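You operate a simulated robot arm through the tools that you are given. There is no shell and no other tool.

The job below is to be done with a simulated robot arm. You get a single attempt, and the scene is never put back.

JOB
Blow the dust out of the orange hose in the blow machine.
Fine: blow guard shut and air valve open for one press; then shut the valve, lift the guard and lay the hose back in its notch. Where these are worked on the way, their far stop is far enough and under half their travel is too little: air valve, blow guard.

It is judged by the outcome, as a careful person would: the job done as asked, and still so three seconds after it is handed in. It fails if anything else is knocked over, pushed out of place, dropped, spilled or broken.

ROBOT AND FRAMES
A 6-joint arm with a two-finger parallel gripper, fixed in place. Base frame: the origin is at the foot of the arm, x ahead of it, y to its left, z up; the work surface is at about z = 800. Units: mm, degrees, N and s.
Its first joint turns from -166.0 to 166.0 degrees. Payload 3.91 kg.
Tool frame: the origin (TCP) lies between the finger pads and is the grasp point; the fingertips stand 30 mm ahead of it; z points along the fingers, y is the line along which they close. The gripper opens to 110 mm. The fingers are 20 mm wide and 10 mm thick; the gripper's body (48 by 112 mm) begins 55 mm behind the TCP.
Orientation is that of the tool frame in the base frame, as a unit quaternion [w, x, y, z]. With the fingers straight down and closing along the base's y, the tool's x points along the base's -x, its y along +y and its z along -z.

CONTROLS
- The arm moves only by the tool play_rows. Its argument "steps" is one flat list of numbers, 7 for each row, row after row: the shift along the tool's x, y, z in mm, then the turn, a rotation vector about the tool's x, y, z in degrees, then the closure, from 0 (fully open) to 1 (shut). In form: [dx, dy, dz, rx, ry, rz, fingers, dx, dy, dz, rx, ry, rz, fingers, ...]. A call has 1 to 20 rows; each row shifts and turns the commanded pose from where the row before left it, along the tool's axes as they then stand. A row lasts 0.2 s, in which the tool goes at most 50 mm and 8.6 degrees; a call with a longer step from one row to the next is refused whole, and so is a gripper value outside its range. Where a pose cannot be reached the arm comes as near as it can. A force on the tool above 90 N (or 10 N above the force at the start of the call, whichever is more), or a blocked arm, ends the call early, and 0.2 s more pass. Each finger travels about 108 mm/s and halts on what it meets, pressing with about 45 N; the grip force reading is that of the motor and also rises with nothing between the fingers. The clock runs only during rows and for 0.2 s after the last one: add rows that do not move to give the fingers time. The reply holds the time, the measured pose of the TCP, the force on the tool along the base axes, the opening and the grip force, in the units named above and with some noise, with the torque about the TCP (base axes, N m) and any sound that the robot's microphone picked up.
- Cameras (640 x 400 px; columns grow to the right, rows downward): "scene" is fixed at [50.2, -499, 1520.8]; the picture's right is [0.92, -0.40, 0.00], its down [-0.21, -0.49, -0.85] and it looks along [0.34, 0.78, -0.53] (base axes); focal length 318 px, centre (320, 200). "wrist" rides on the gripper at [73, 17, -103] in the tool frame; the picture's right is [-0.23, 0.97, 0.00], its down [-0.76, -0.18, -0.62] and it looks along [-0.61, -0.14, 0.78] (tool axes); focal length 222 px, centre (320, 200). There is no depth. A picture from a camera that has moved, and an enlarged one, comes with that camera's place and axes in the base frame and with its lens.
- snapshot(camera): a new picture of that camera. The clock stands still meanwhile.
- inspect(camera, box): a new picture of the part [left, top, right, bottom] of that camera's present view, enlarged. The clock stands still meanwhile.
- sign_off(): hands the job in; it is judged then, once.

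Places have to be worked out from the pictures, the camera data and where the tool is seen. Open the gripper and draw the arm clear of the work before you hand the job in, unless the task says otherwise.

The tools are called as name(argument=value, ...) on one line, values as JSON. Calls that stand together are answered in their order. play_rows: Moves the arm, as the interface text tells. Its arguments: {"type":"object","properties":{"steps":{"type":"array"}},"required":["steps"]} The other tools are called the same way: snapshot (camera) takes a picture; inspect (camera, box) takes an enlarged picture of a part of a camera's view; sign_off () hands the job in.

At the start:

```text
clock: 0.0
eef_pos: [574.1, 145.3, 1243.8]
tool_rot: [0.0, 0.0, 1.0, -0.001]
ft_force: [-1.0, 0.4, 0.1]
moment: [-0.01, 0.01, 0.03]
grip_width: 110.1
gripper_force: 0.1
```

scene: 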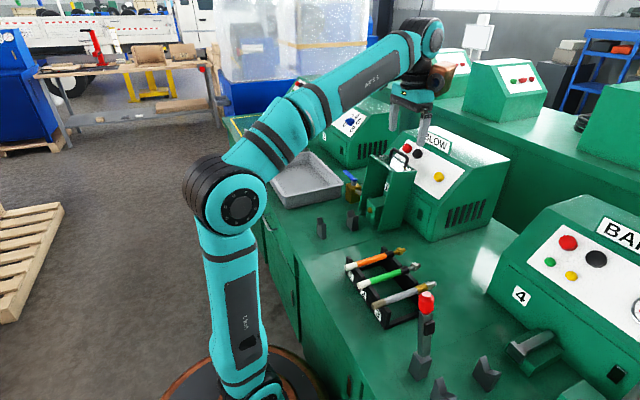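
wrist: 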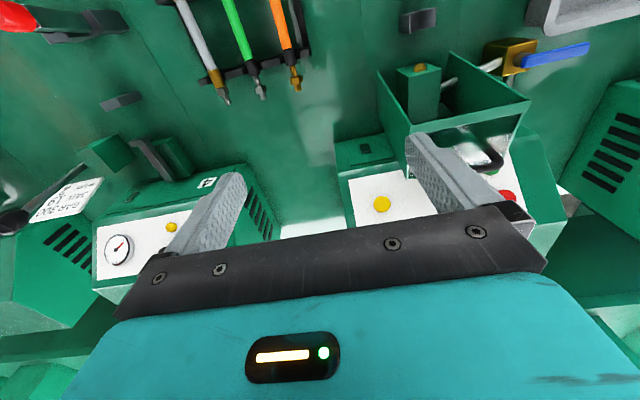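

The scene shows a blow machine in the middle with a rack of three hoses in front of it. I'll enlarge the pictures before moving.

inspect(camera="scene", box=[310, 110, 530, 250])

inspect(camera="scene", box=[310, 220, 510, 345])

inspect(camera="wrist", box=[320, 0, 640, 240])

inspect(camera="wrist", box=[80, 0, 400, 200])

inspect(camera="scene", box=[350, 130, 450, 200])

```text
2.86 times, centred on (420, 180) of scene
camera zoom: at [50.2, -499.0, 1520.8], right [0.92, -0.4, 0.0], down [-0.21, -0.49, -0.85], along [0.34, 0.78, -0.53], focal length 907 px, centre (34, 257)
```

zoom: 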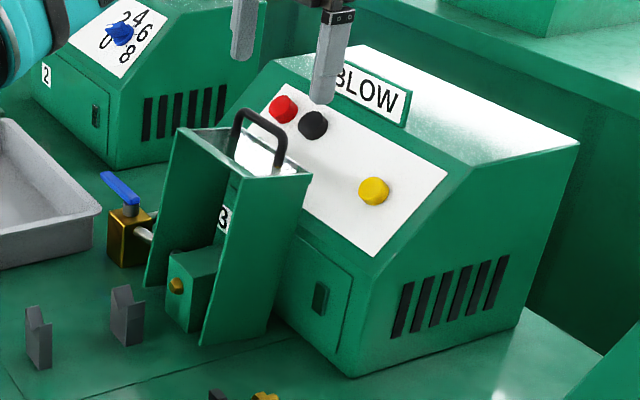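

```text
3.20 times, centred on (410, 282) of scene
camera zoom: at [50.2, -499.0, 1520.8], right [0.92, -0.4, 0.0], down [-0.21, -0.49, -0.85], along [0.34, 0.78, -0.53], focal length 1016 px, centre (32, -64)
```

zoom: 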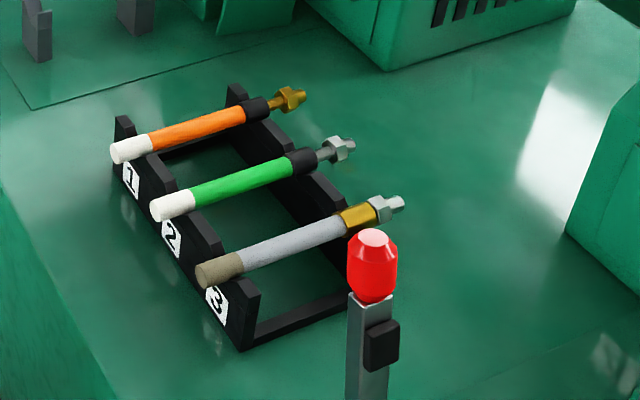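

```text
1.67 times, centred on (480, 120) of wrist
camera zoom: at [501.8, 161.1, 1347.5], right [0.23, 0.97, 0.0], down [0.76, -0.18, 0.63], along [0.61, -0.14, -0.78], focal length 370 px, centre (53, 333)
```

zoom: 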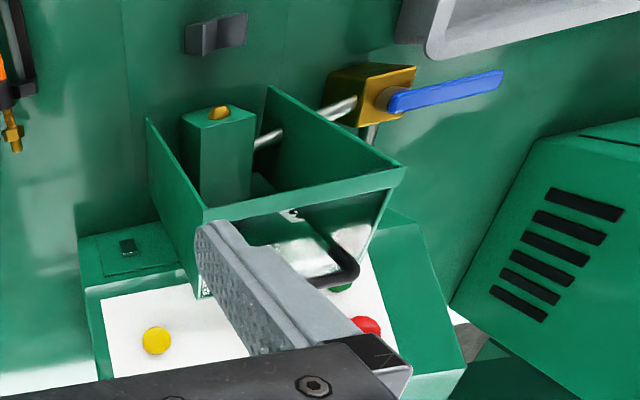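

```text
2.00 times, centred on (240, 100) of wrist
camera zoom: at [501.8, 161.1, 1347.5], right [0.23, 0.97, 0.0], down [0.76, -0.18, 0.63], along [0.61, -0.14, -0.78], focal length 444 px, centre (480, 400)
```

zoom: 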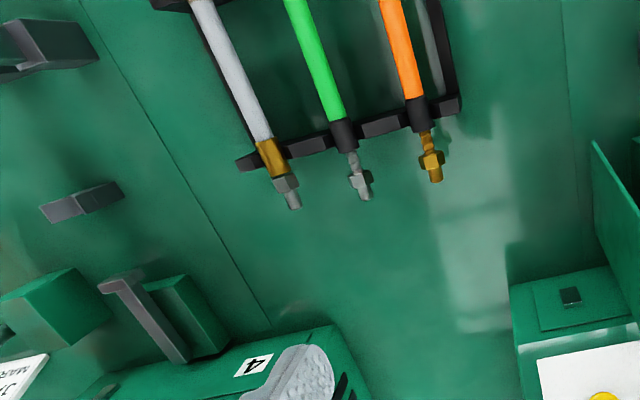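

```text
5.71 times, centred on (400, 165) of scene
camera zoom: at [50.2, -499.0, 1520.8], right [0.92, -0.4, 0.0], down [-0.21, -0.49, -0.85], along [0.34, 0.78, -0.53], focal length 1815 px, centre (-137, 400)
```

zoom: 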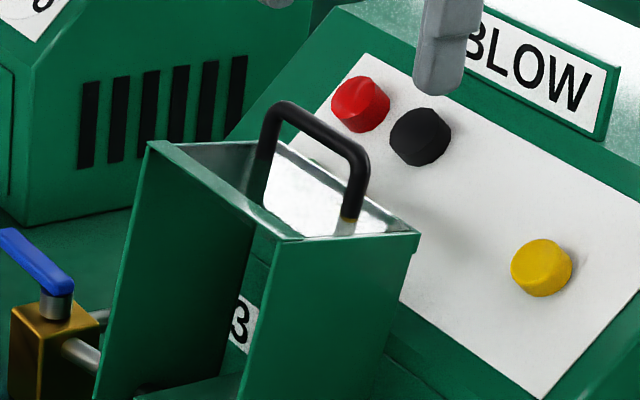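

The hose rack is roughly at x 400–585, with the orange hose at y≈94. The machine's two notched posts are near (421,314) and (545,312), and the nozzle is near (612,313,875). I'll move the wrist camera up and back, clear of everything, to see the machine from the front.

play_rows(steps=[29, 25.8, 15.7, 0, 0, 0, 0, 29, 25.8, 15.7, 0, 0, 0, 0, 29, 25.8, 15.7, 0, 0, 0, 0, 29, 25.8, 15.7, 0, 0, 0, 0, 29, 25.8, 15.7, 0, 0, 0, 0, 29, 25.8, 15.7, 0, 0, 0, 0, 0, 0, 0, 0, 0, 0, 0])

snapshot(camera="wrist")

snapshot(camera="scene")

```text
clock: 1.6
eef_pos: [400.6, 298.6, 1148.8]
tool_rot: [0.0, 0.0, 1.0, -0.001]
ft_force: [-0.4, 0.0, 0.0]
moment: [-0.02, 0.01, -0.02]
grip_width: 110.3
gripper_force: 0.0
```

```text
taken
camera wrist: at [327.4, 316.3, 1252.5], right [0.23, 0.97, 0.0], down [0.76, -0.18, 0.63], along [0.61, -0.14, -0.78], focal length 222 px, centre (320, 200)
```

wrist: 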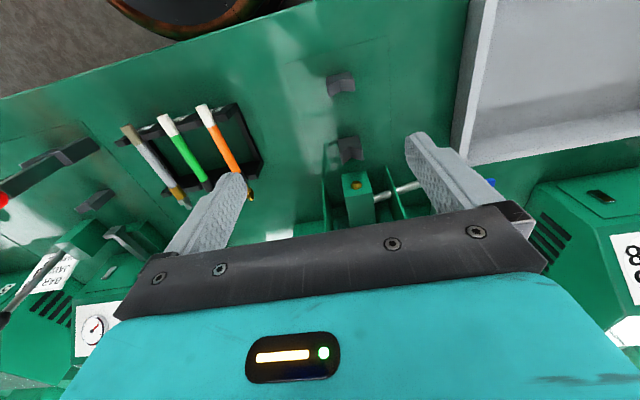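

```text
taken
```

scene: 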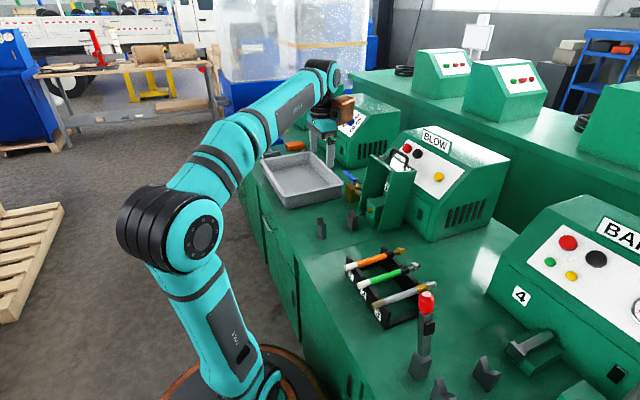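

The hand hides the lower half of the wrist view, but the posts and nozzle block show. I'll enlarge that part and the scene view.

inspect(camera="wrist", box=[280, 50, 520, 230])

inspect(camera="wrist", box=[100, 80, 300, 220])

inspect(camera="scene", box=[340, 120, 480, 240])

```text
2.22 times, centred on (400, 140) of wrist
camera zoom: at [327.4, 316.3, 1252.5], right [0.23, 0.97, 0.0], down [0.76, -0.18, 0.63], along [0.61, -0.14, -0.78], focal length 494 px, centre (142, 333)
```

zoom: 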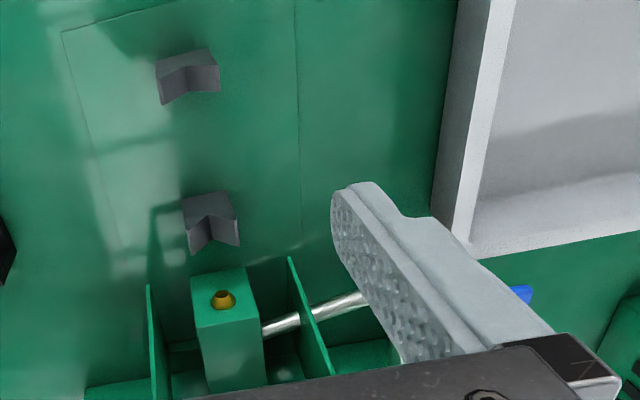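

```text
2.86 times, centred on (200, 150) of wrist
camera zoom: at [327.4, 316.3, 1252.5], right [0.23, 0.97, 0.0], down [0.76, -0.18, 0.63], along [0.61, -0.14, -0.78], focal length 635 px, centre (663, 343)
```

zoom: 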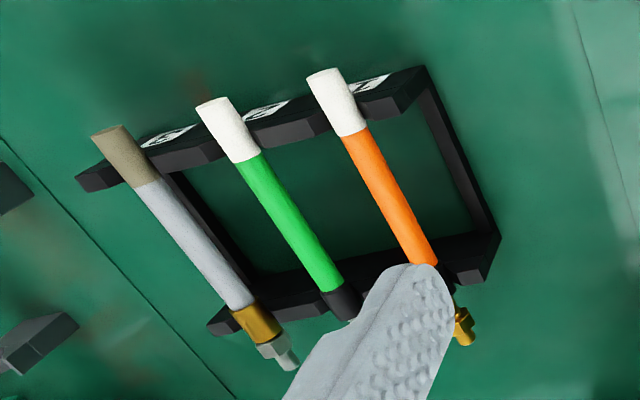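

```text
3.33 times, centred on (410, 180) of scene
camera zoom: at [50.2, -499.0, 1520.8], right [0.92, -0.4, 0.0], down [-0.21, -0.49, -0.85], along [0.34, 0.78, -0.53], focal length 1059 px, centre (20, 267)
```

zoom: 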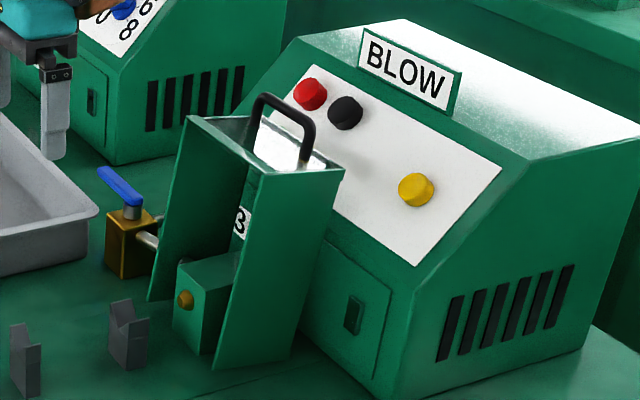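

From two views the nozzle comes out at about (608,329,865), with the posts in line along x. Next I'll raise the hand and look down on the control panel and the guard top to find the buttons and the handle.

play_rows(steps=[0, 0, -45, 0, 0, 0, 0, 0, 0, -45, 0, 0, 0, 0, -42, 2, 0, 0, 0, 0, 0, -42, 2, 0, 0, 0, 0, 0, -42, 2, 0, 0, 0, 0, 0, -42, 2, 0, 0, 0, 0, 0, -42, 2, 0, 0, 0, 0, 0, -42, 2, 0, 0, 0, 0, 0, -42, 2, 0, 0, 0, 0, 0, 0, 0, 0, 0, 0, 0, 0])

snapshot(camera="wrist")

```text
clock: 3.8
eef_pos: [694.4, 314.0, 1239.0]
tool_rot: [0.001, 0.0, 1.0, -0.001]
ft_force: [0.0, 0.4, -0.4]
moment: [-0.02, -0.01, 0.01]
grip_width: 110.1
gripper_force: 0.1
```

```text
taken
camera wrist: at [621.8, 329.4, 1342.4], right [0.23, 0.97, 0.0], down [0.76, -0.18, 0.63], along [0.61, -0.14, -0.78], focal length 222 px, centre (320, 200)
```

wrist: 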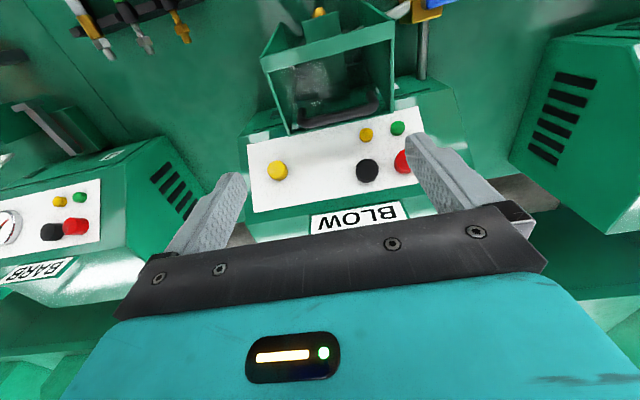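

inspect(camera="wrist", box=[230, 0, 450, 220])

inspect(camera="wrist", box=[0, 150, 180, 290])

inspect(camera="wrist", box=[370, 0, 470, 60])

```text
1.82 times, centred on (340, 110) of wrist
camera zoom: at [621.8, 329.4, 1342.4], right [0.23, 0.97, 0.0], down [0.76, -0.18, 0.63], along [0.61, -0.14, -0.78], focal length 404 px, centre (284, 364)
```

zoom: 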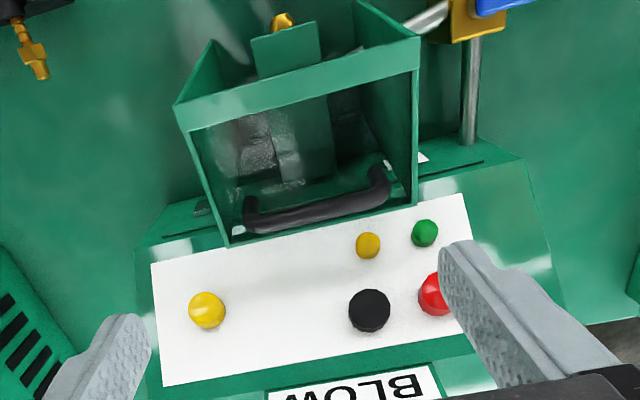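

```text
2.86 times, centred on (90, 220) of wrist
camera zoom: at [621.8, 329.4, 1342.4], right [0.23, 0.97, 0.0], down [0.76, -0.18, 0.63], along [0.61, -0.14, -0.78], focal length 635 px, centre (977, 143)
```

zoom: 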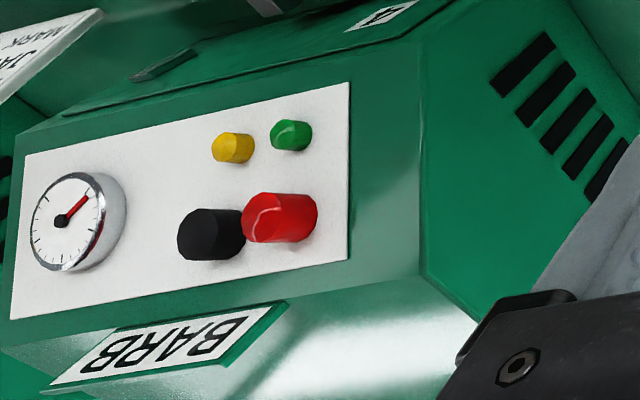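

```text
6.40 times, centred on (420, 30) of wrist
camera zoom: at [621.8, 329.4, 1342.4], right [0.23, 0.97, 0.0], down [0.76, -0.18, 0.63], along [0.61, -0.14, -0.78], focal length 1422 px, centre (-320, 1288)
```

zoom: 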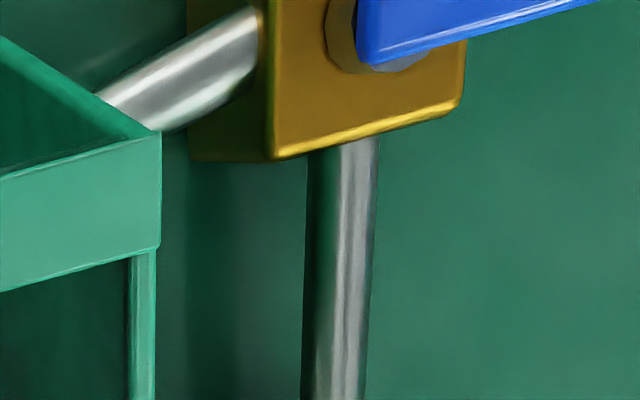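

Each panel seems to share a cluster of red, black and two small green and yellow items, and BLOW also has a larger yellow button. I'll look at the other machines and at these controls in more detail to decide which one is the blow button.

inspect(camera="wrist", box=[240, 100, 360, 200])

inspect(camera="wrist", box=[330, 100, 430, 190])

inspect(camera="scene", box=[400, 40, 560, 130])

inspect(camera="scene", box=[270, 70, 420, 180])

inspect(camera="scene", box=[480, 180, 640, 400])

```text
4.00 times, centred on (300, 150) of wrist
camera zoom: at [621.8, 329.4, 1342.4], right [0.23, 0.97, 0.0], down [0.76, -0.18, 0.63], along [0.61, -0.14, -0.78], focal length 888 px, centre (400, 400)
```

zoom: 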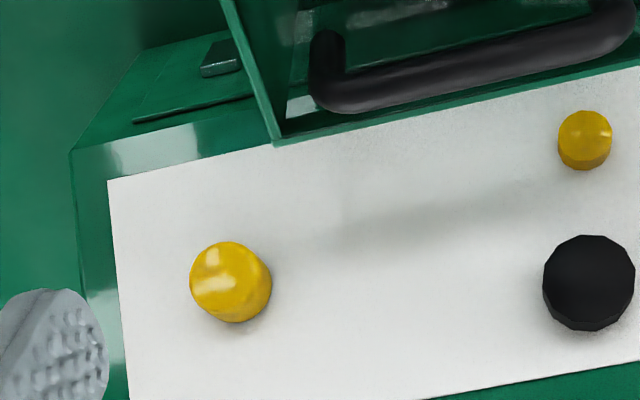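

```text
4.44 times, centred on (380, 145) of wrist
camera zoom: at [621.8, 329.4, 1342.4], right [0.23, 0.97, 0.0], down [0.76, -0.18, 0.63], along [0.61, -0.14, -0.78], focal length 987 px, centre (53, 444)
```

zoom: 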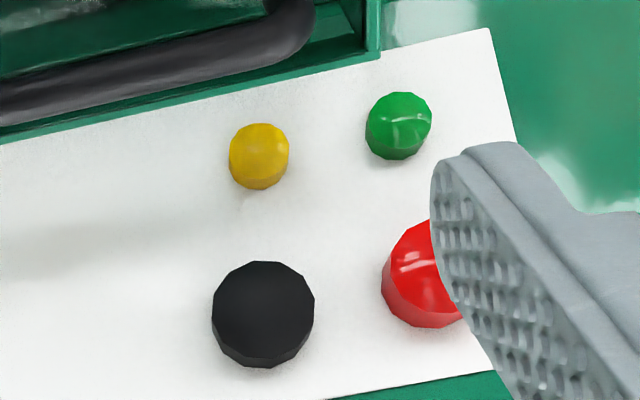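

```text
4.00 times, centred on (480, 85) of scene
camera zoom: at [50.2, -499.0, 1520.8], right [0.92, -0.4, 0.0], down [-0.21, -0.49, -0.85], along [0.34, 0.78, -0.53], focal length 1270 px, centre (-320, 660)
```

zoom: 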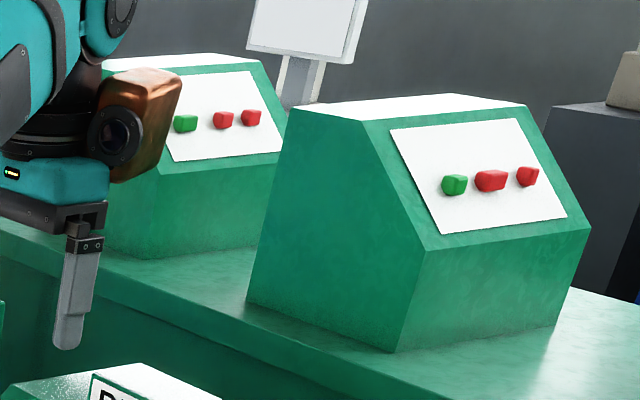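

```text
3.64 times, centred on (345, 125) of scene
camera zoom: at [50.2, -499.0, 1520.8], right [0.92, -0.4, 0.0], down [-0.21, -0.49, -0.85], along [0.34, 0.78, -0.53], focal length 1155 px, centre (229, 473)
```

zoom: 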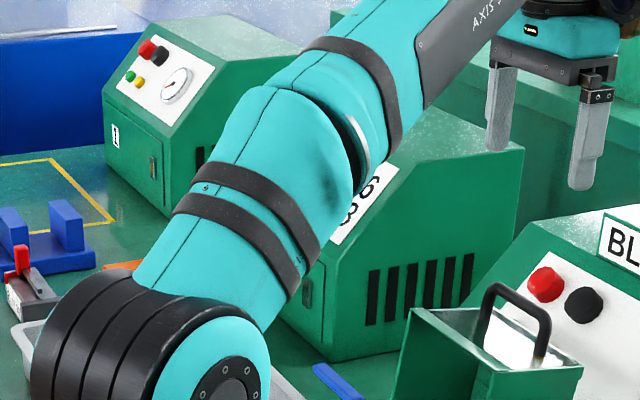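

```text
1.82 times, centred on (560, 290) of scene
camera zoom: at [50.2, -499.0, 1520.8], right [0.92, -0.4, 0.0], down [-0.21, -0.49, -0.85], along [0.34, 0.78, -0.53], focal length 577 px, centre (-116, 36)
```

zoom: 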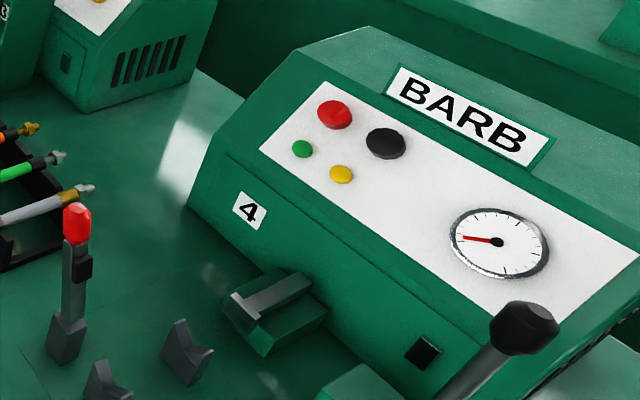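

The red, black, green and small yellow cluster also sits on machine 1 and on BARB. The larger yellow button, near (789,216,1026), is only on BLOW, so I take it as the blow button. Before moving I'll check the guard's hinge and the valve.

inspect(camera="scene", box=[340, 180, 420, 240])

inspect(camera="scene", box=[360, 140, 440, 190])

inspect(camera="wrist", box=[250, 0, 410, 140])

```text
6.67 times, centred on (380, 210) of scene
camera zoom: at [50.2, -499.0, 1520.8], right [0.92, -0.4, 0.0], down [-0.21, -0.49, -0.85], along [0.34, 0.78, -0.53], focal length 2117 px, centre (-80, 133)
```

zoom: 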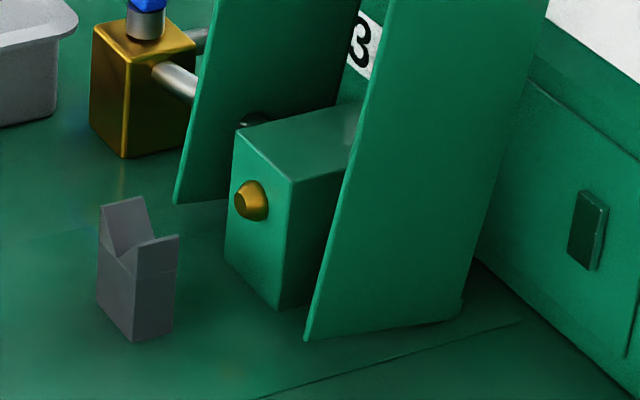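

```text
8.00 times, centred on (400, 165) of scene
camera zoom: at [50.2, -499.0, 1520.8], right [0.92, -0.4, 0.0], down [-0.21, -0.49, -0.85], along [0.34, 0.78, -0.53], focal length 2541 px, centre (-320, 480)
```

zoom: 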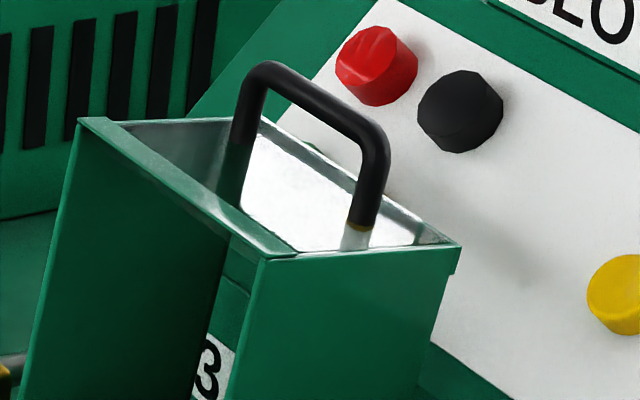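

```text
2.86 times, centred on (330, 70) of wrist
camera zoom: at [621.8, 329.4, 1342.4], right [0.23, 0.97, 0.0], down [0.76, -0.18, 0.63], along [0.61, -0.14, -0.78], focal length 635 px, centre (291, 571)
```

zoom: 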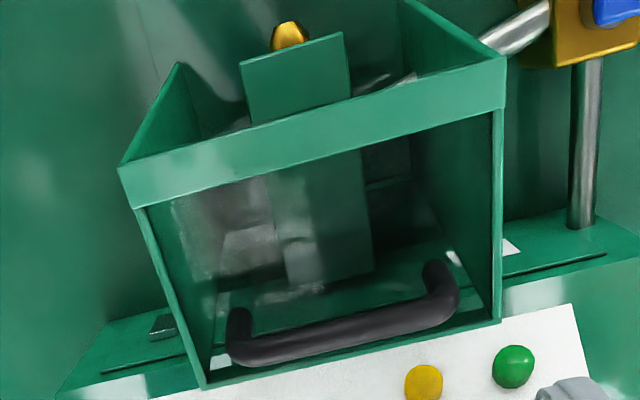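

The guard is a hood with a glass end carrying a black handle bar, at about x 708, y 287–372, z 1075. It leans back slightly, and its bottom front corner is near (606, 258, 817), so it should swing forward (-x) and down over the posts. Next I'll look straight down on the posts to fix their notches.

play_rows(steps=[39, 2.67, 26.5, 0, 0, 0, 0, 39, 2.67, 26.5, 0, 0, 0, 0, 39, 2.67, 26.5, 0, 0, 0, 0, 39, 2.67, 26.5, 0, 0, 0, 0, 39, 2.67, 26.5, 0, 0, 0, 0, 39, 2.67, 26.5, 0, 0, 0, 0, 0, 0, 0, 0, 0, 0, 0, 0, 0, 0, 0, 0, 0, 0])

snapshot(camera="wrist")

inspect(camera="wrist", box=[230, 0, 420, 200])

```text
clock: 5.6
eef_pos: [460.1, 330.2, 1081.6]
tool_rot: [0.001, -0.001, 1.0, -0.002]
ft_force: [0.5, -0.9, -0.6]
moment: [0.0, -0.03, 0.03]
grip_width: 110.0
gripper_force: 0.0
```

```text
taken
camera wrist: at [387.6, 345.3, 1184.1], right [0.23, 0.97, 0.0], down [0.76, -0.18, 0.63], along [0.61, -0.14, -0.78], focal length 222 px, centre (320, 200)
```

wrist: 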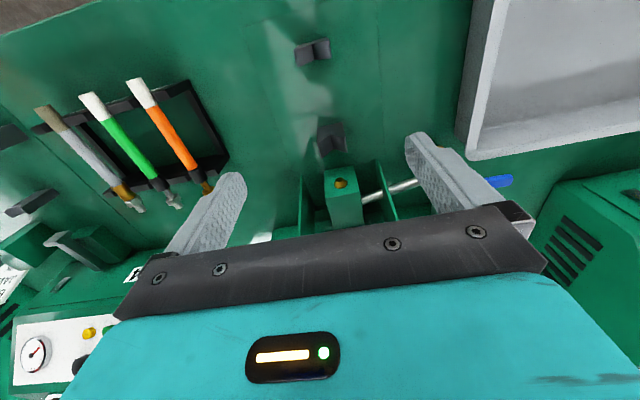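

```text
2.00 times, centred on (325, 100) of wrist
camera zoom: at [387.6, 345.3, 1184.1], right [0.23, 0.97, 0.0], down [0.76, -0.18, 0.63], along [0.61, -0.14, -0.78], focal length 444 px, centre (310, 400)
```

zoom: 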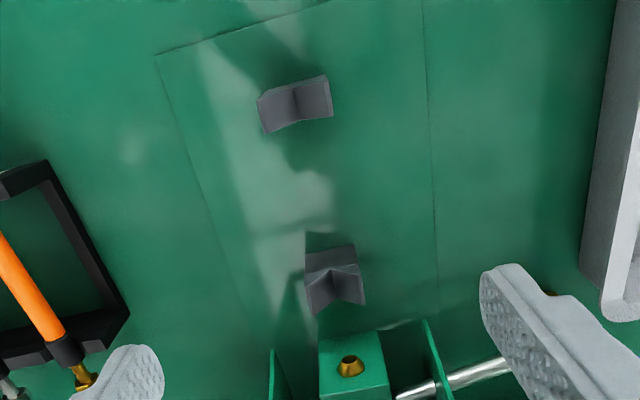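

Both posts are clear in this view. I'll enlarge them to measure the V notches.

inspect(camera="wrist", box=[285, 25, 345, 70])

inspect(camera="wrist", box=[290, 110, 380, 210])

inspect(camera="scene", box=[310, 190, 390, 250])

```text
8.89 times, centred on (315, 48) of wrist
camera zoom: at [387.6, 345.3, 1184.1], right [0.23, 0.97, 0.0], down [0.76, -0.18, 0.63], along [0.61, -0.14, -0.78], focal length 1974 px, centre (364, 1556)
```

zoom: 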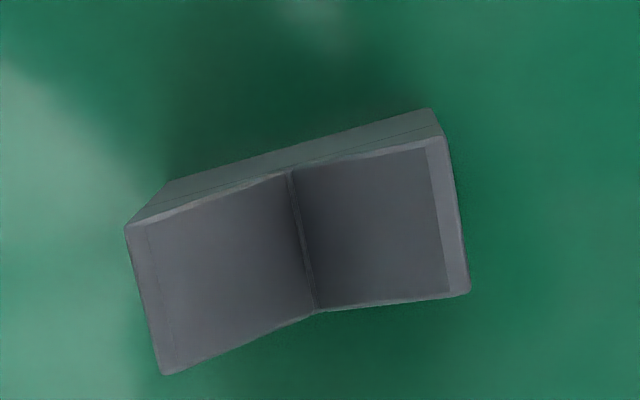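

```text
4.00 times, centred on (335, 160) of wrist
camera zoom: at [387.6, 345.3, 1184.1], right [0.23, 0.97, 0.0], down [0.76, -0.18, 0.63], along [0.61, -0.14, -0.78], focal length 888 px, centre (260, 360)
```

zoom: 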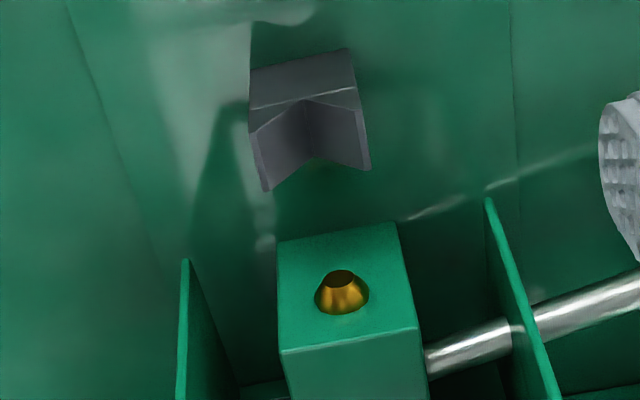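

```text
6.67 times, centred on (350, 220) of scene
camera zoom: at [50.2, -499.0, 1520.8], right [0.92, -0.4, 0.0], down [-0.21, -0.49, -0.85], along [0.34, 0.78, -0.53], focal length 2117 px, centre (120, 67)
```

zoom: 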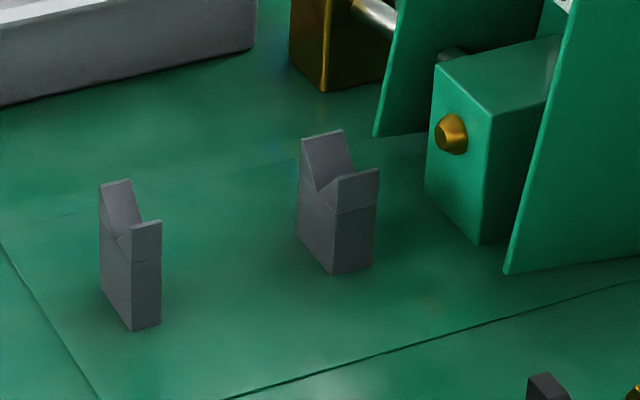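

Post 1's V is at x 407–424 and post 2's at x 526–552, both at y≈330 with their bottoms at z≈850. The nozzle tip is near x 606, z 862. Now I'll move over the rack to measure the orange hose.

play_rows(steps=[0, -44, 0, 0, 0, 0, 0, 0, -44, 0, 0, 0, 0, 0, 0, -44, 0, 0, 0, 0, 0, 0, -44, 0, 0, 0, 0, 0, 0, -44, 0, 0, 0, 0, 0, 0, 0, 0, 0, 0, 0, 0, 0, 0, 0, 0, 0, 0, 0])

snapshot(camera="wrist")

inspect(camera="wrist", box=[220, 10, 380, 210])

```text
clock: 7.2
eef_pos: [460.1, 109.6, 1080.2]
tool_rot: [0.001, 0.0, 1.0, -0.001]
ft_force: [0.1, -0.2, 0.3]
moment: [-0.02, 0.0, 0.0]
grip_width: 109.8
gripper_force: 0.1
```

```text
taken
camera wrist: at [388.3, 125.5, 1184.2], right [0.23, 0.97, 0.0], down [0.76, -0.18, 0.63], along [0.61, -0.14, -0.78], focal length 222 px, centre (320, 200)
```

wrist: 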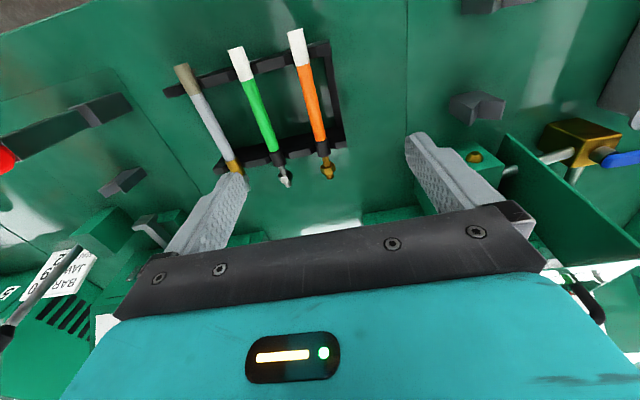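

```text
2.00 times, centred on (300, 110) of wrist
camera zoom: at [388.3, 125.5, 1184.2], right [0.23, 0.97, 0.0], down [0.76, -0.18, 0.63], along [0.61, -0.14, -0.78], focal length 444 px, centre (360, 380)
```

zoom: 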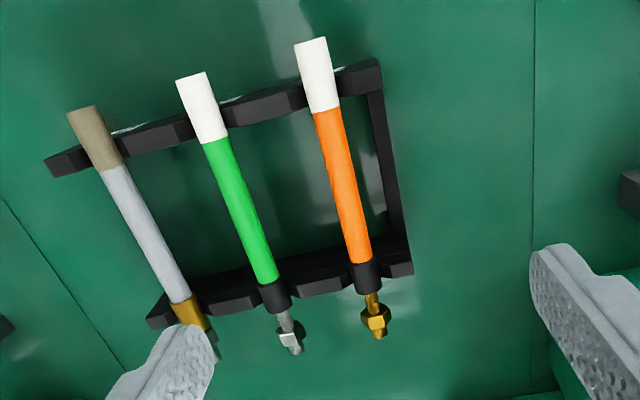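

inspect(camera="wrist", box=[280, 20, 350, 110])

inspect(camera="wrist", box=[290, 110, 360, 200])

inspect(camera="scene", box=[335, 235, 425, 300])

inspect(camera="wrist", box=[500, 100, 640, 200])

```text
4.44 times, centred on (315, 65) of wrist
camera zoom: at [388.3, 125.5, 1184.2], right [0.23, 0.97, 0.0], down [0.76, -0.18, 0.63], along [0.61, -0.14, -0.78], focal length 987 px, centre (342, 800)
```

zoom: 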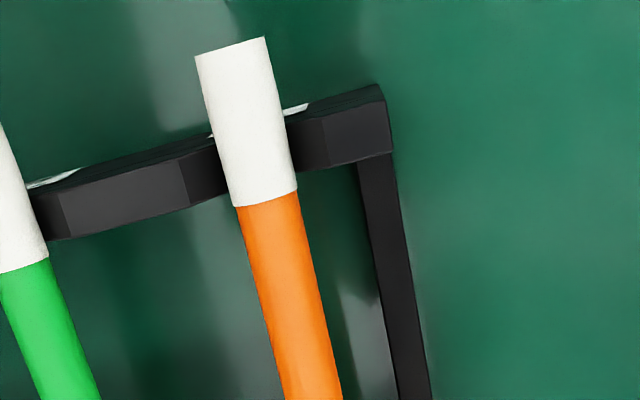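

```text
4.44 times, centred on (325, 155) of wrist
camera zoom: at [388.3, 125.5, 1184.2], right [0.23, 0.97, 0.0], down [0.76, -0.18, 0.63], along [0.61, -0.14, -0.78], focal length 987 px, centre (298, 400)
```

zoom: 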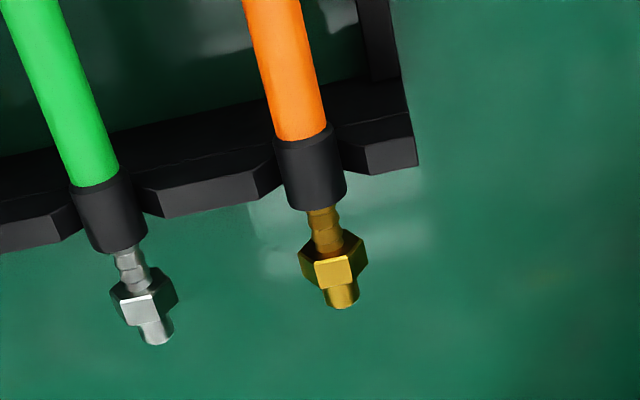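

```text
6.15 times, centred on (380, 268) of scene
camera zoom: at [50.2, -499.0, 1520.8], right [0.92, -0.4, 0.0], down [-0.21, -0.49, -0.85], along [0.34, 0.78, -0.53], focal length 1954 px, centre (-49, -215)
```

zoom: 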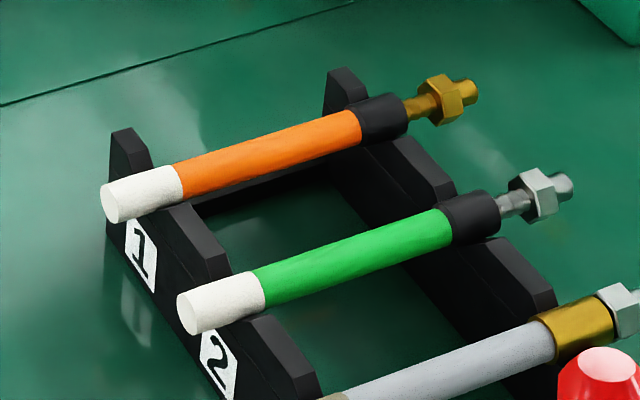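

```text
4.00 times, centred on (570, 150) of wrist
camera zoom: at [388.3, 125.5, 1184.2], right [0.23, 0.97, 0.0], down [0.76, -0.18, 0.63], along [0.61, -0.14, -0.78], focal length 888 px, centre (-680, 400)
```

zoom: 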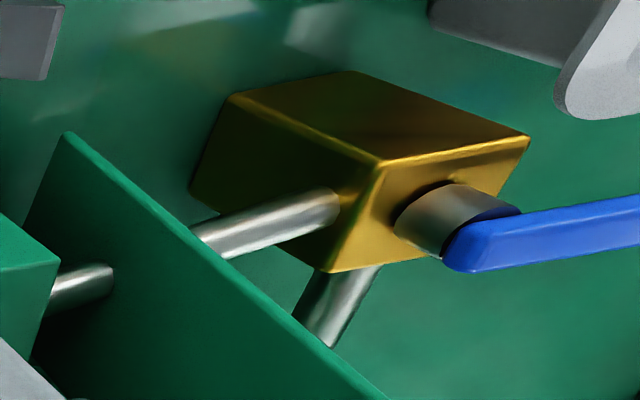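

The orange hose spans x 390–597 at y≈95, axis z≈863, with its orange part from x 423 to 522. I'll move above it at x≈490 with the fingers half open and check alignment before going down.

play_rows(steps=[-10, -4.8, 40, 0, 0, 0, 0.2, -10, -4.8, 40, 0, 0, 0, 0.4, -10, -4.8, 40, 0, 0, 0, 0.45, 0, 0, 0, 0, 0, 0, 0.45, 0, 0, 0, 0, 0, 0, 0.45])

snapshot(camera="wrist")

inspect(camera="scene", box=[320, 180, 460, 300])

```text
clock: 8.4
eef_pos: [491.4, 94.3, 960.0]
tool_rot: [0.002, 0.0, 1.0, -0.001]
ft_force: [0.5, -0.4, -0.7]
moment: [0.01, -0.04, 0.0]
grip_width: 60.4
gripper_force: 0.0
```

```text
taken
camera wrist: at [418.0, 111.3, 1063.7], right [0.23, 0.97, 0.0], down [0.76, -0.18, 0.63], along [0.61, -0.14, -0.78], focal length 222 px, centre (320, 200)
```

wrist: 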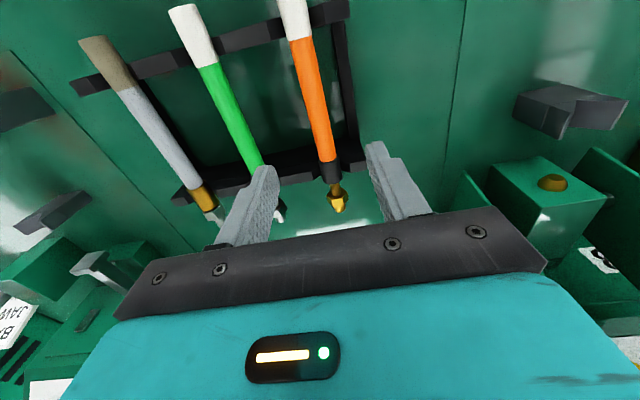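

```text
3.33 times, centred on (390, 240) of scene
camera zoom: at [50.2, -499.0, 1520.8], right [0.92, -0.4, 0.0], down [-0.21, -0.49, -0.85], along [0.34, 0.78, -0.53], focal length 1059 px, centre (87, 67)
```

zoom: 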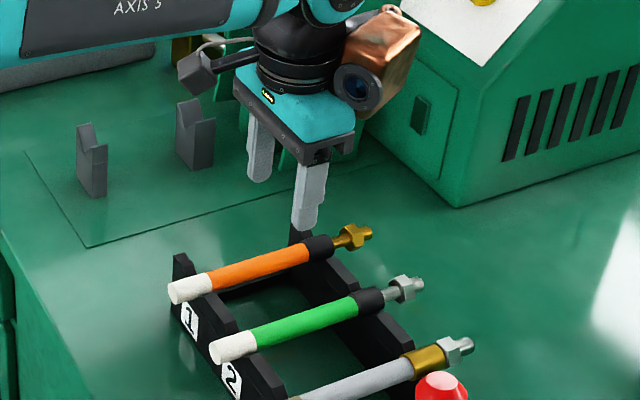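

The hose centre line sits at y≈94.8, matching the hand's y of 94.3. I'll go straight down so the pads straddle the hose, with the TCP at z≈868.

play_rows(steps=[0, 0.5, 35, 0, 0, 0, 0.45, 0, 0, 30, 0, 0, 0, 0.45, 0, 0, 15, 0, 0, 0, 0.45, 0, 0, 12, 0, 0, 0, 0.45, 0, 0, 0, 0, 0, 0, 0.45])

inspect(camera="scene", box=[330, 220, 430, 290])

snapshot(camera="wrist")

```text
clock: 9.6
eef_pos: [491.4, 96.5, 868.3]
tool_rot: [0.001, 0.0, 1.0, -0.001]
ft_force: [0.1, -1.1, 0.2]
moment: [-0.03, 0.03, 0.02]
grip_width: 60.4
gripper_force: 0.0
```

```text
5.71 times, centred on (380, 255) of scene
camera zoom: at [50.2, -499.0, 1520.8], right [0.92, -0.4, 0.0], down [-0.21, -0.49, -0.85], along [0.34, 0.78, -0.53], focal length 1815 px, centre (-23, -114)
```

zoom: 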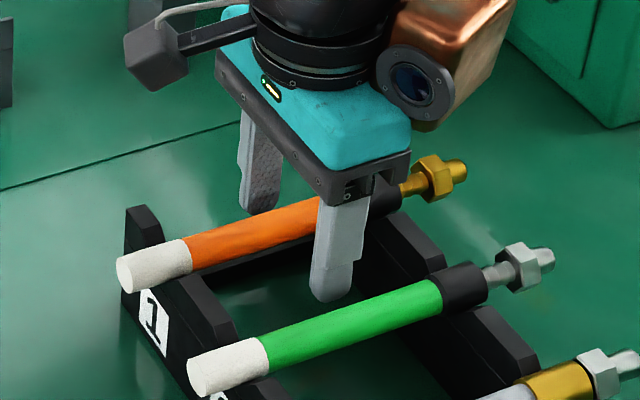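

```text
taken
camera wrist: at [418.4, 112.1, 971.8], right [0.23, 0.97, 0.0], down [0.76, -0.18, 0.63], along [0.61, -0.14, -0.78], focal length 222 px, centre (320, 200)
```

wrist: 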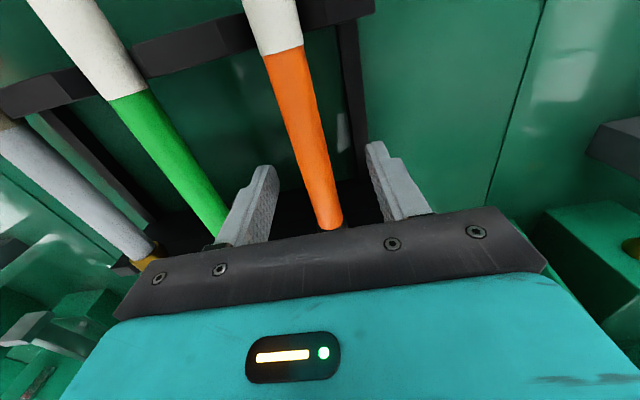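

The fingers straddle the hose without contact, and the hose's measured y of 95.5 is about centred between them. Closing now.

play_rows(steps=[0, 0, 0, 0, 0, 0, 0.6, 0, 0, 0, 0, 0, 0, 0.72, 0, 0, 0, 0, 0, 0, 0.8, 0, 0, 0, 0, 0, 0, 0.86, 0, 0, 0, 0, 0, 0, 1.0, 0, 0, 0, 0, 0, 0, 1.0])

inspect(camera="scene", box=[330, 220, 430, 290])

```text
clock: 11.0
eef_pos: [490.6, 94.5, 868.2]
tool_rot: [0.001, 0.0, 1.0, 0.0]
ft_force: [0.3, -3.7, 2.4]
moment: [-0.03, 0.07, -0.02]
grip_width: 16.8
gripper_force: 45.1
```

```text
5.71 times, centred on (380, 255) of scene
camera zoom: at [50.2, -499.0, 1520.8], right [0.92, -0.4, 0.0], down [-0.21, -0.49, -0.85], along [0.34, 0.78, -0.53], focal length 1815 px, centre (-23, -114)
```

zoom: 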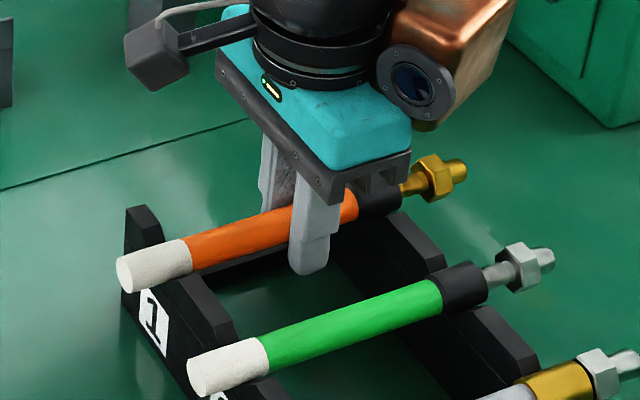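

The hose is gripped, at 16.8 mm width and 45 N, with the TCP at (490.6, 94.5, 868.2); I'll reuse that pose for putting it back. Lifting slowly.

play_rows(steps=[0, 0, -10, 0, 0, 0, 1.0, 0, 0, -20, 0, 0, 0, 1.0, 0, 0, -30, 0, 0, 0, 1.0, 0, 0, -30, 0, 0, 0, 1.0, 0, 0, -30, 0, 0, 0, 1.0, 0, 0, -20, 0, 0, 0, 1.0, 0, 0, 0, 0, 0, 0, 1.0])

inspect(camera="scene", box=[310, 160, 470, 290])

snapshot(camera="wrist")

```text
clock: 12.6
eef_pos: [491.0, 95.6, 1008.4]
tool_rot: [0.001, 0.0, 1.0, -0.001]
ft_force: [0.1, -0.7, -0.8]
moment: [0.01, 0.01, -0.01]
grip_width: 17.1
gripper_force: 44.3
```

```text
3.08 times, centred on (390, 225) of scene
camera zoom: at [50.2, -499.0, 1520.8], right [0.92, -0.4, 0.0], down [-0.21, -0.49, -0.85], along [0.34, 0.78, -0.53], focal length 977 px, centre (105, 123)
```

zoom: 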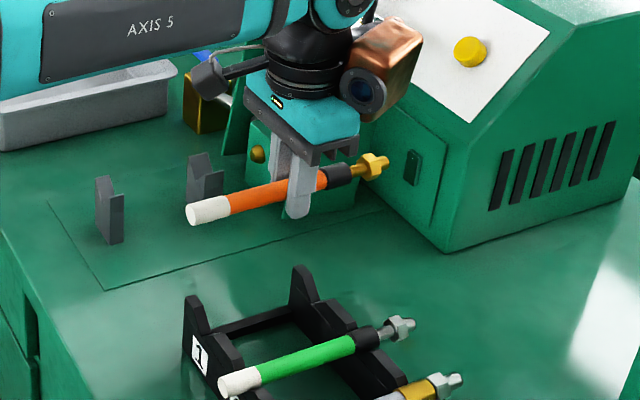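

```text
taken
camera wrist: at [418.3, 112.0, 1112.0], right [0.23, 0.97, 0.0], down [0.76, -0.18, 0.63], along [0.61, -0.14, -0.78], focal length 222 px, centre (320, 200)
```

wrist: 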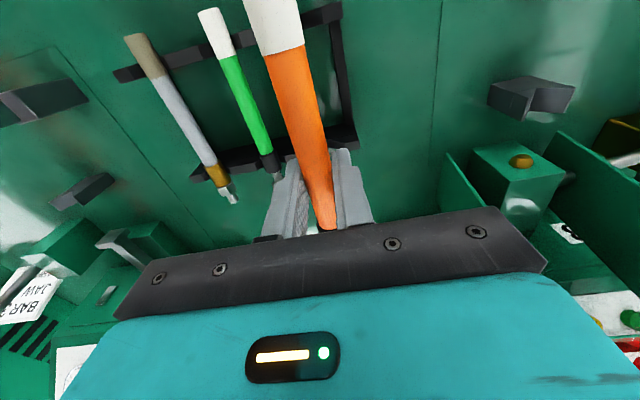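

The hose came up level and secure. Carrying it over to the posts (y≈330.5) at this safe height.

play_rows(steps=[0, 25, 0, 0, 0, 0, 1.0, 0, 35, 0, 0, 0, 0, 1.0, 0, 40, 0, 0, 0, 0, 1.0, 0, 40, 0, 0, 0, 0, 1.0, 0, 40, 0, 0, 0, 0, 1.0, 0, 35, 0, 0, 0, 0, 1.0, 0, 20, 0, 0, 0, 0, 1.0, 0, 0, 0, 0, 0, 0, 1.0])

snapshot(camera="wrist")

inspect(camera="scene", box=[310, 150, 430, 250])

```text
clock: 14.4
eef_pos: [491.4, 331.6, 1008.9]
tool_rot: [0.001, 0.001, 1.0, -0.001]
ft_force: [-0.2, -0.1, -1.1]
moment: [0.01, 0.05, -0.02]
grip_width: 17.1
gripper_force: 44.7
```

```text
taken
camera wrist: at [418.3, 347.9, 1112.7], right [0.23, 0.97, 0.0], down [0.76, -0.18, 0.63], along [0.61, -0.14, -0.78], focal length 222 px, centre (320, 200)
```

wrist: 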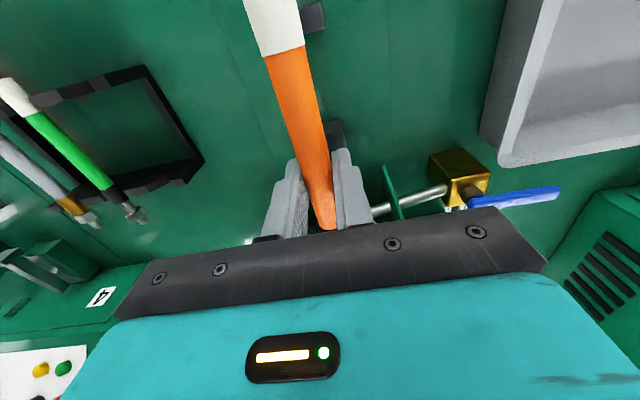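

```text
4.00 times, centred on (370, 200) of scene
camera zoom: at [50.2, -499.0, 1520.8], right [0.92, -0.4, 0.0], down [-0.21, -0.49, -0.85], along [0.34, 0.78, -0.53], focal length 1270 px, centre (120, 200)
```

zoom: 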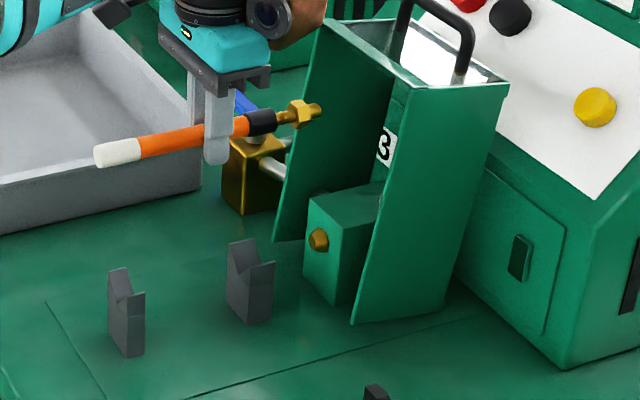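

The hose is above the posts with its tip just short of the nozzle. Lowering to about 35 mm above the seat, then I'll check alignment.

play_rows(steps=[0, 0, 25, 0, 0, 0, 1.0, 0, 0, 30, 0, 0, 0, 1.0, 0, 0, 30, 0, 0, 0, 1.0, 0, 0, 18, 0, 0, 0, 1.0, 0, 0, 0, 0, 0, 0, 1.0])

inspect(camera="scene", box=[310, 180, 400, 250])

snapshot(camera="wrist")

```text
clock: 15.6
eef_pos: [491.1, 331.2, 904.9]
tool_rot: [0.0, 0.0, 1.0, 0.0]
ft_force: [0.3, 0.8, -1.4]
moment: [-0.01, 0.04, 0.0]
grip_width: 17.0
gripper_force: 45.0
```

```text
5.71 times, centred on (355, 215) of scene
camera zoom: at [50.2, -499.0, 1520.8], right [0.92, -0.4, 0.0], down [-0.21, -0.49, -0.85], along [0.34, 0.78, -0.53], focal length 1815 px, centre (120, 114)
```

zoom: 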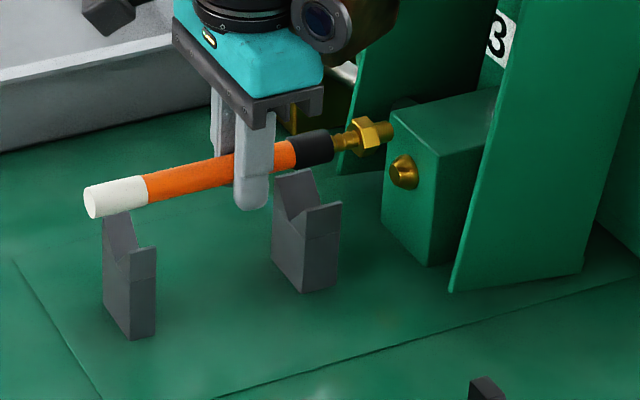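

```text
taken
camera wrist: at [417.9, 347.2, 1008.8], right [0.23, 0.97, 0.0], down [0.76, -0.18, 0.63], along [0.61, -0.14, -0.78], focal length 222 px, centre (320, 200)
```

wrist: 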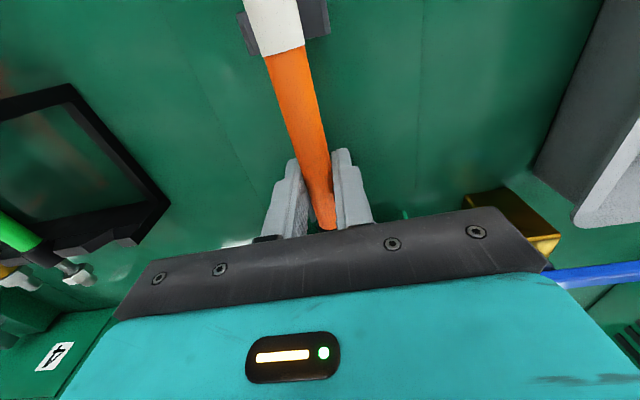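

The hose is aligned over both notches. Its tip is about 9–11 mm short of the nozzle in x, so I'll shift 5 mm forward and lower gently towards the V's, watching the force.

play_rows(steps=[-5, -0.5, 10, 0, 0, 0, 1.0, 0, 0, 10, 0, 0, 0, 1.0, 0, 0, 8, 0, 0, 0, 1.0, 0, 0, 0, 0, 0, 0, 1.0])

inspect(camera="scene", box=[320, 190, 390, 240])

inspect(camera="wrist", box=[220, 0, 380, 120])

```text
clock: 16.6
eef_pos: [497.5, 329.9, 877.6]
tool_rot: [0.001, 0.0, 1.0, -0.001]
ft_force: [-0.2, -0.4, -0.1]
moment: [0.04, 0.04, 0.0]
grip_width: 17.2
gripper_force: 45.0
```

```text
8.00 times, centred on (355, 215) of scene
camera zoom: at [50.2, -499.0, 1520.8], right [0.92, -0.4, 0.0], down [-0.21, -0.49, -0.85], along [0.34, 0.78, -0.53], focal length 2541 px, centre (40, 80)
```

zoom: 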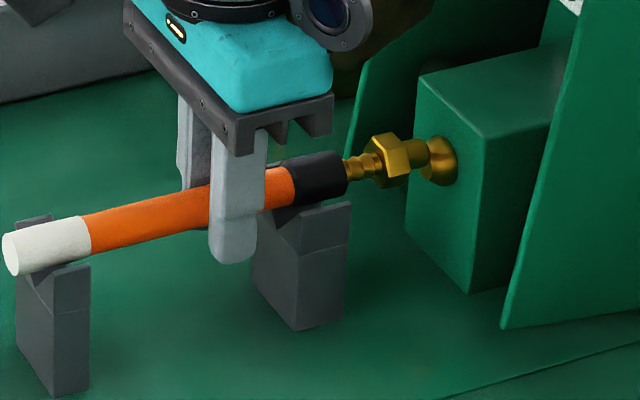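

```text
3.33 times, centred on (300, 60) of wrist
camera zoom: at [423.6, 346.7, 980.8], right [0.23, 0.97, 0.0], down [0.76, -0.18, 0.63], along [0.61, -0.14, -0.78], focal length 740 px, centre (387, 667)
```

zoom: 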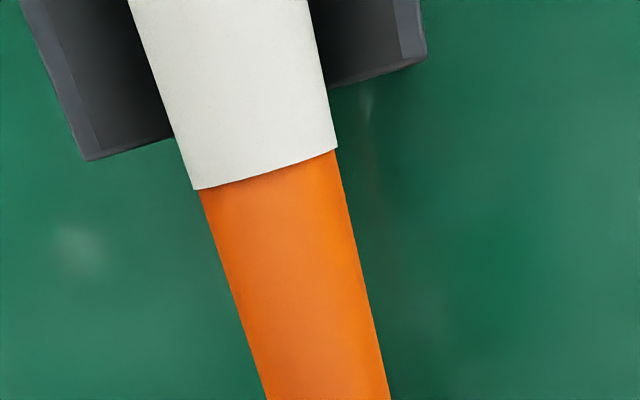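

The sleeve and white end sit just above the notches and the tip is close to the nozzle. I'll zoom in on that gap before the last few millimetres.

inspect(camera="scene", box=[355, 200, 385, 220])

inspect(camera="scene", box=[315, 210, 355, 240])

```text
16.00 times, centred on (370, 210) of scene
camera zoom: at [50.2, -499.0, 1520.8], right [0.92, -0.4, 0.0], down [-0.21, -0.49, -0.85], along [0.34, 0.78, -0.53], focal length 5081 px, centre (-480, 40)
```

zoom: 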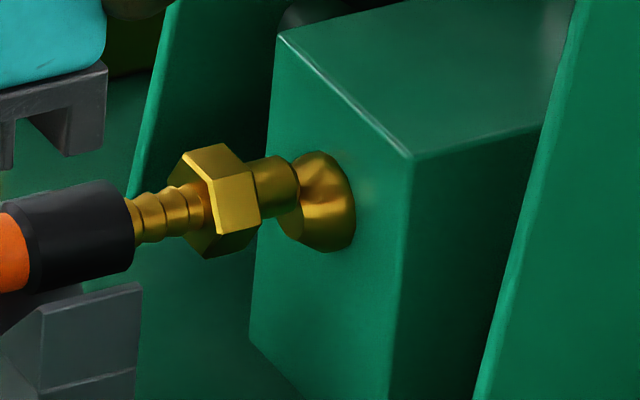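

```text
13.33 times, centred on (335, 225) of scene
camera zoom: at [50.2, -499.0, 1520.8], right [0.92, -0.4, 0.0], down [-0.21, -0.49, -0.85], along [0.34, 0.78, -0.53], focal length 4234 px, centre (120, -133)
```

zoom: 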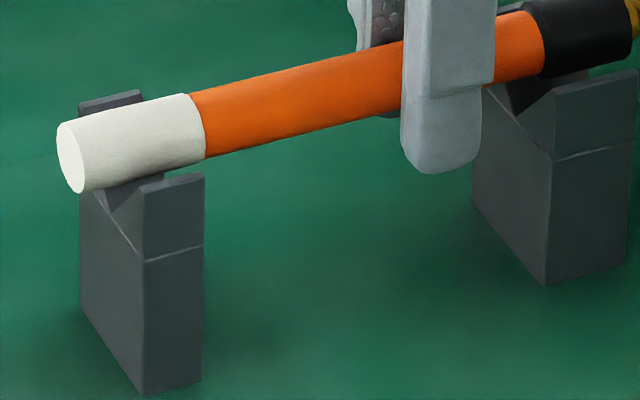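

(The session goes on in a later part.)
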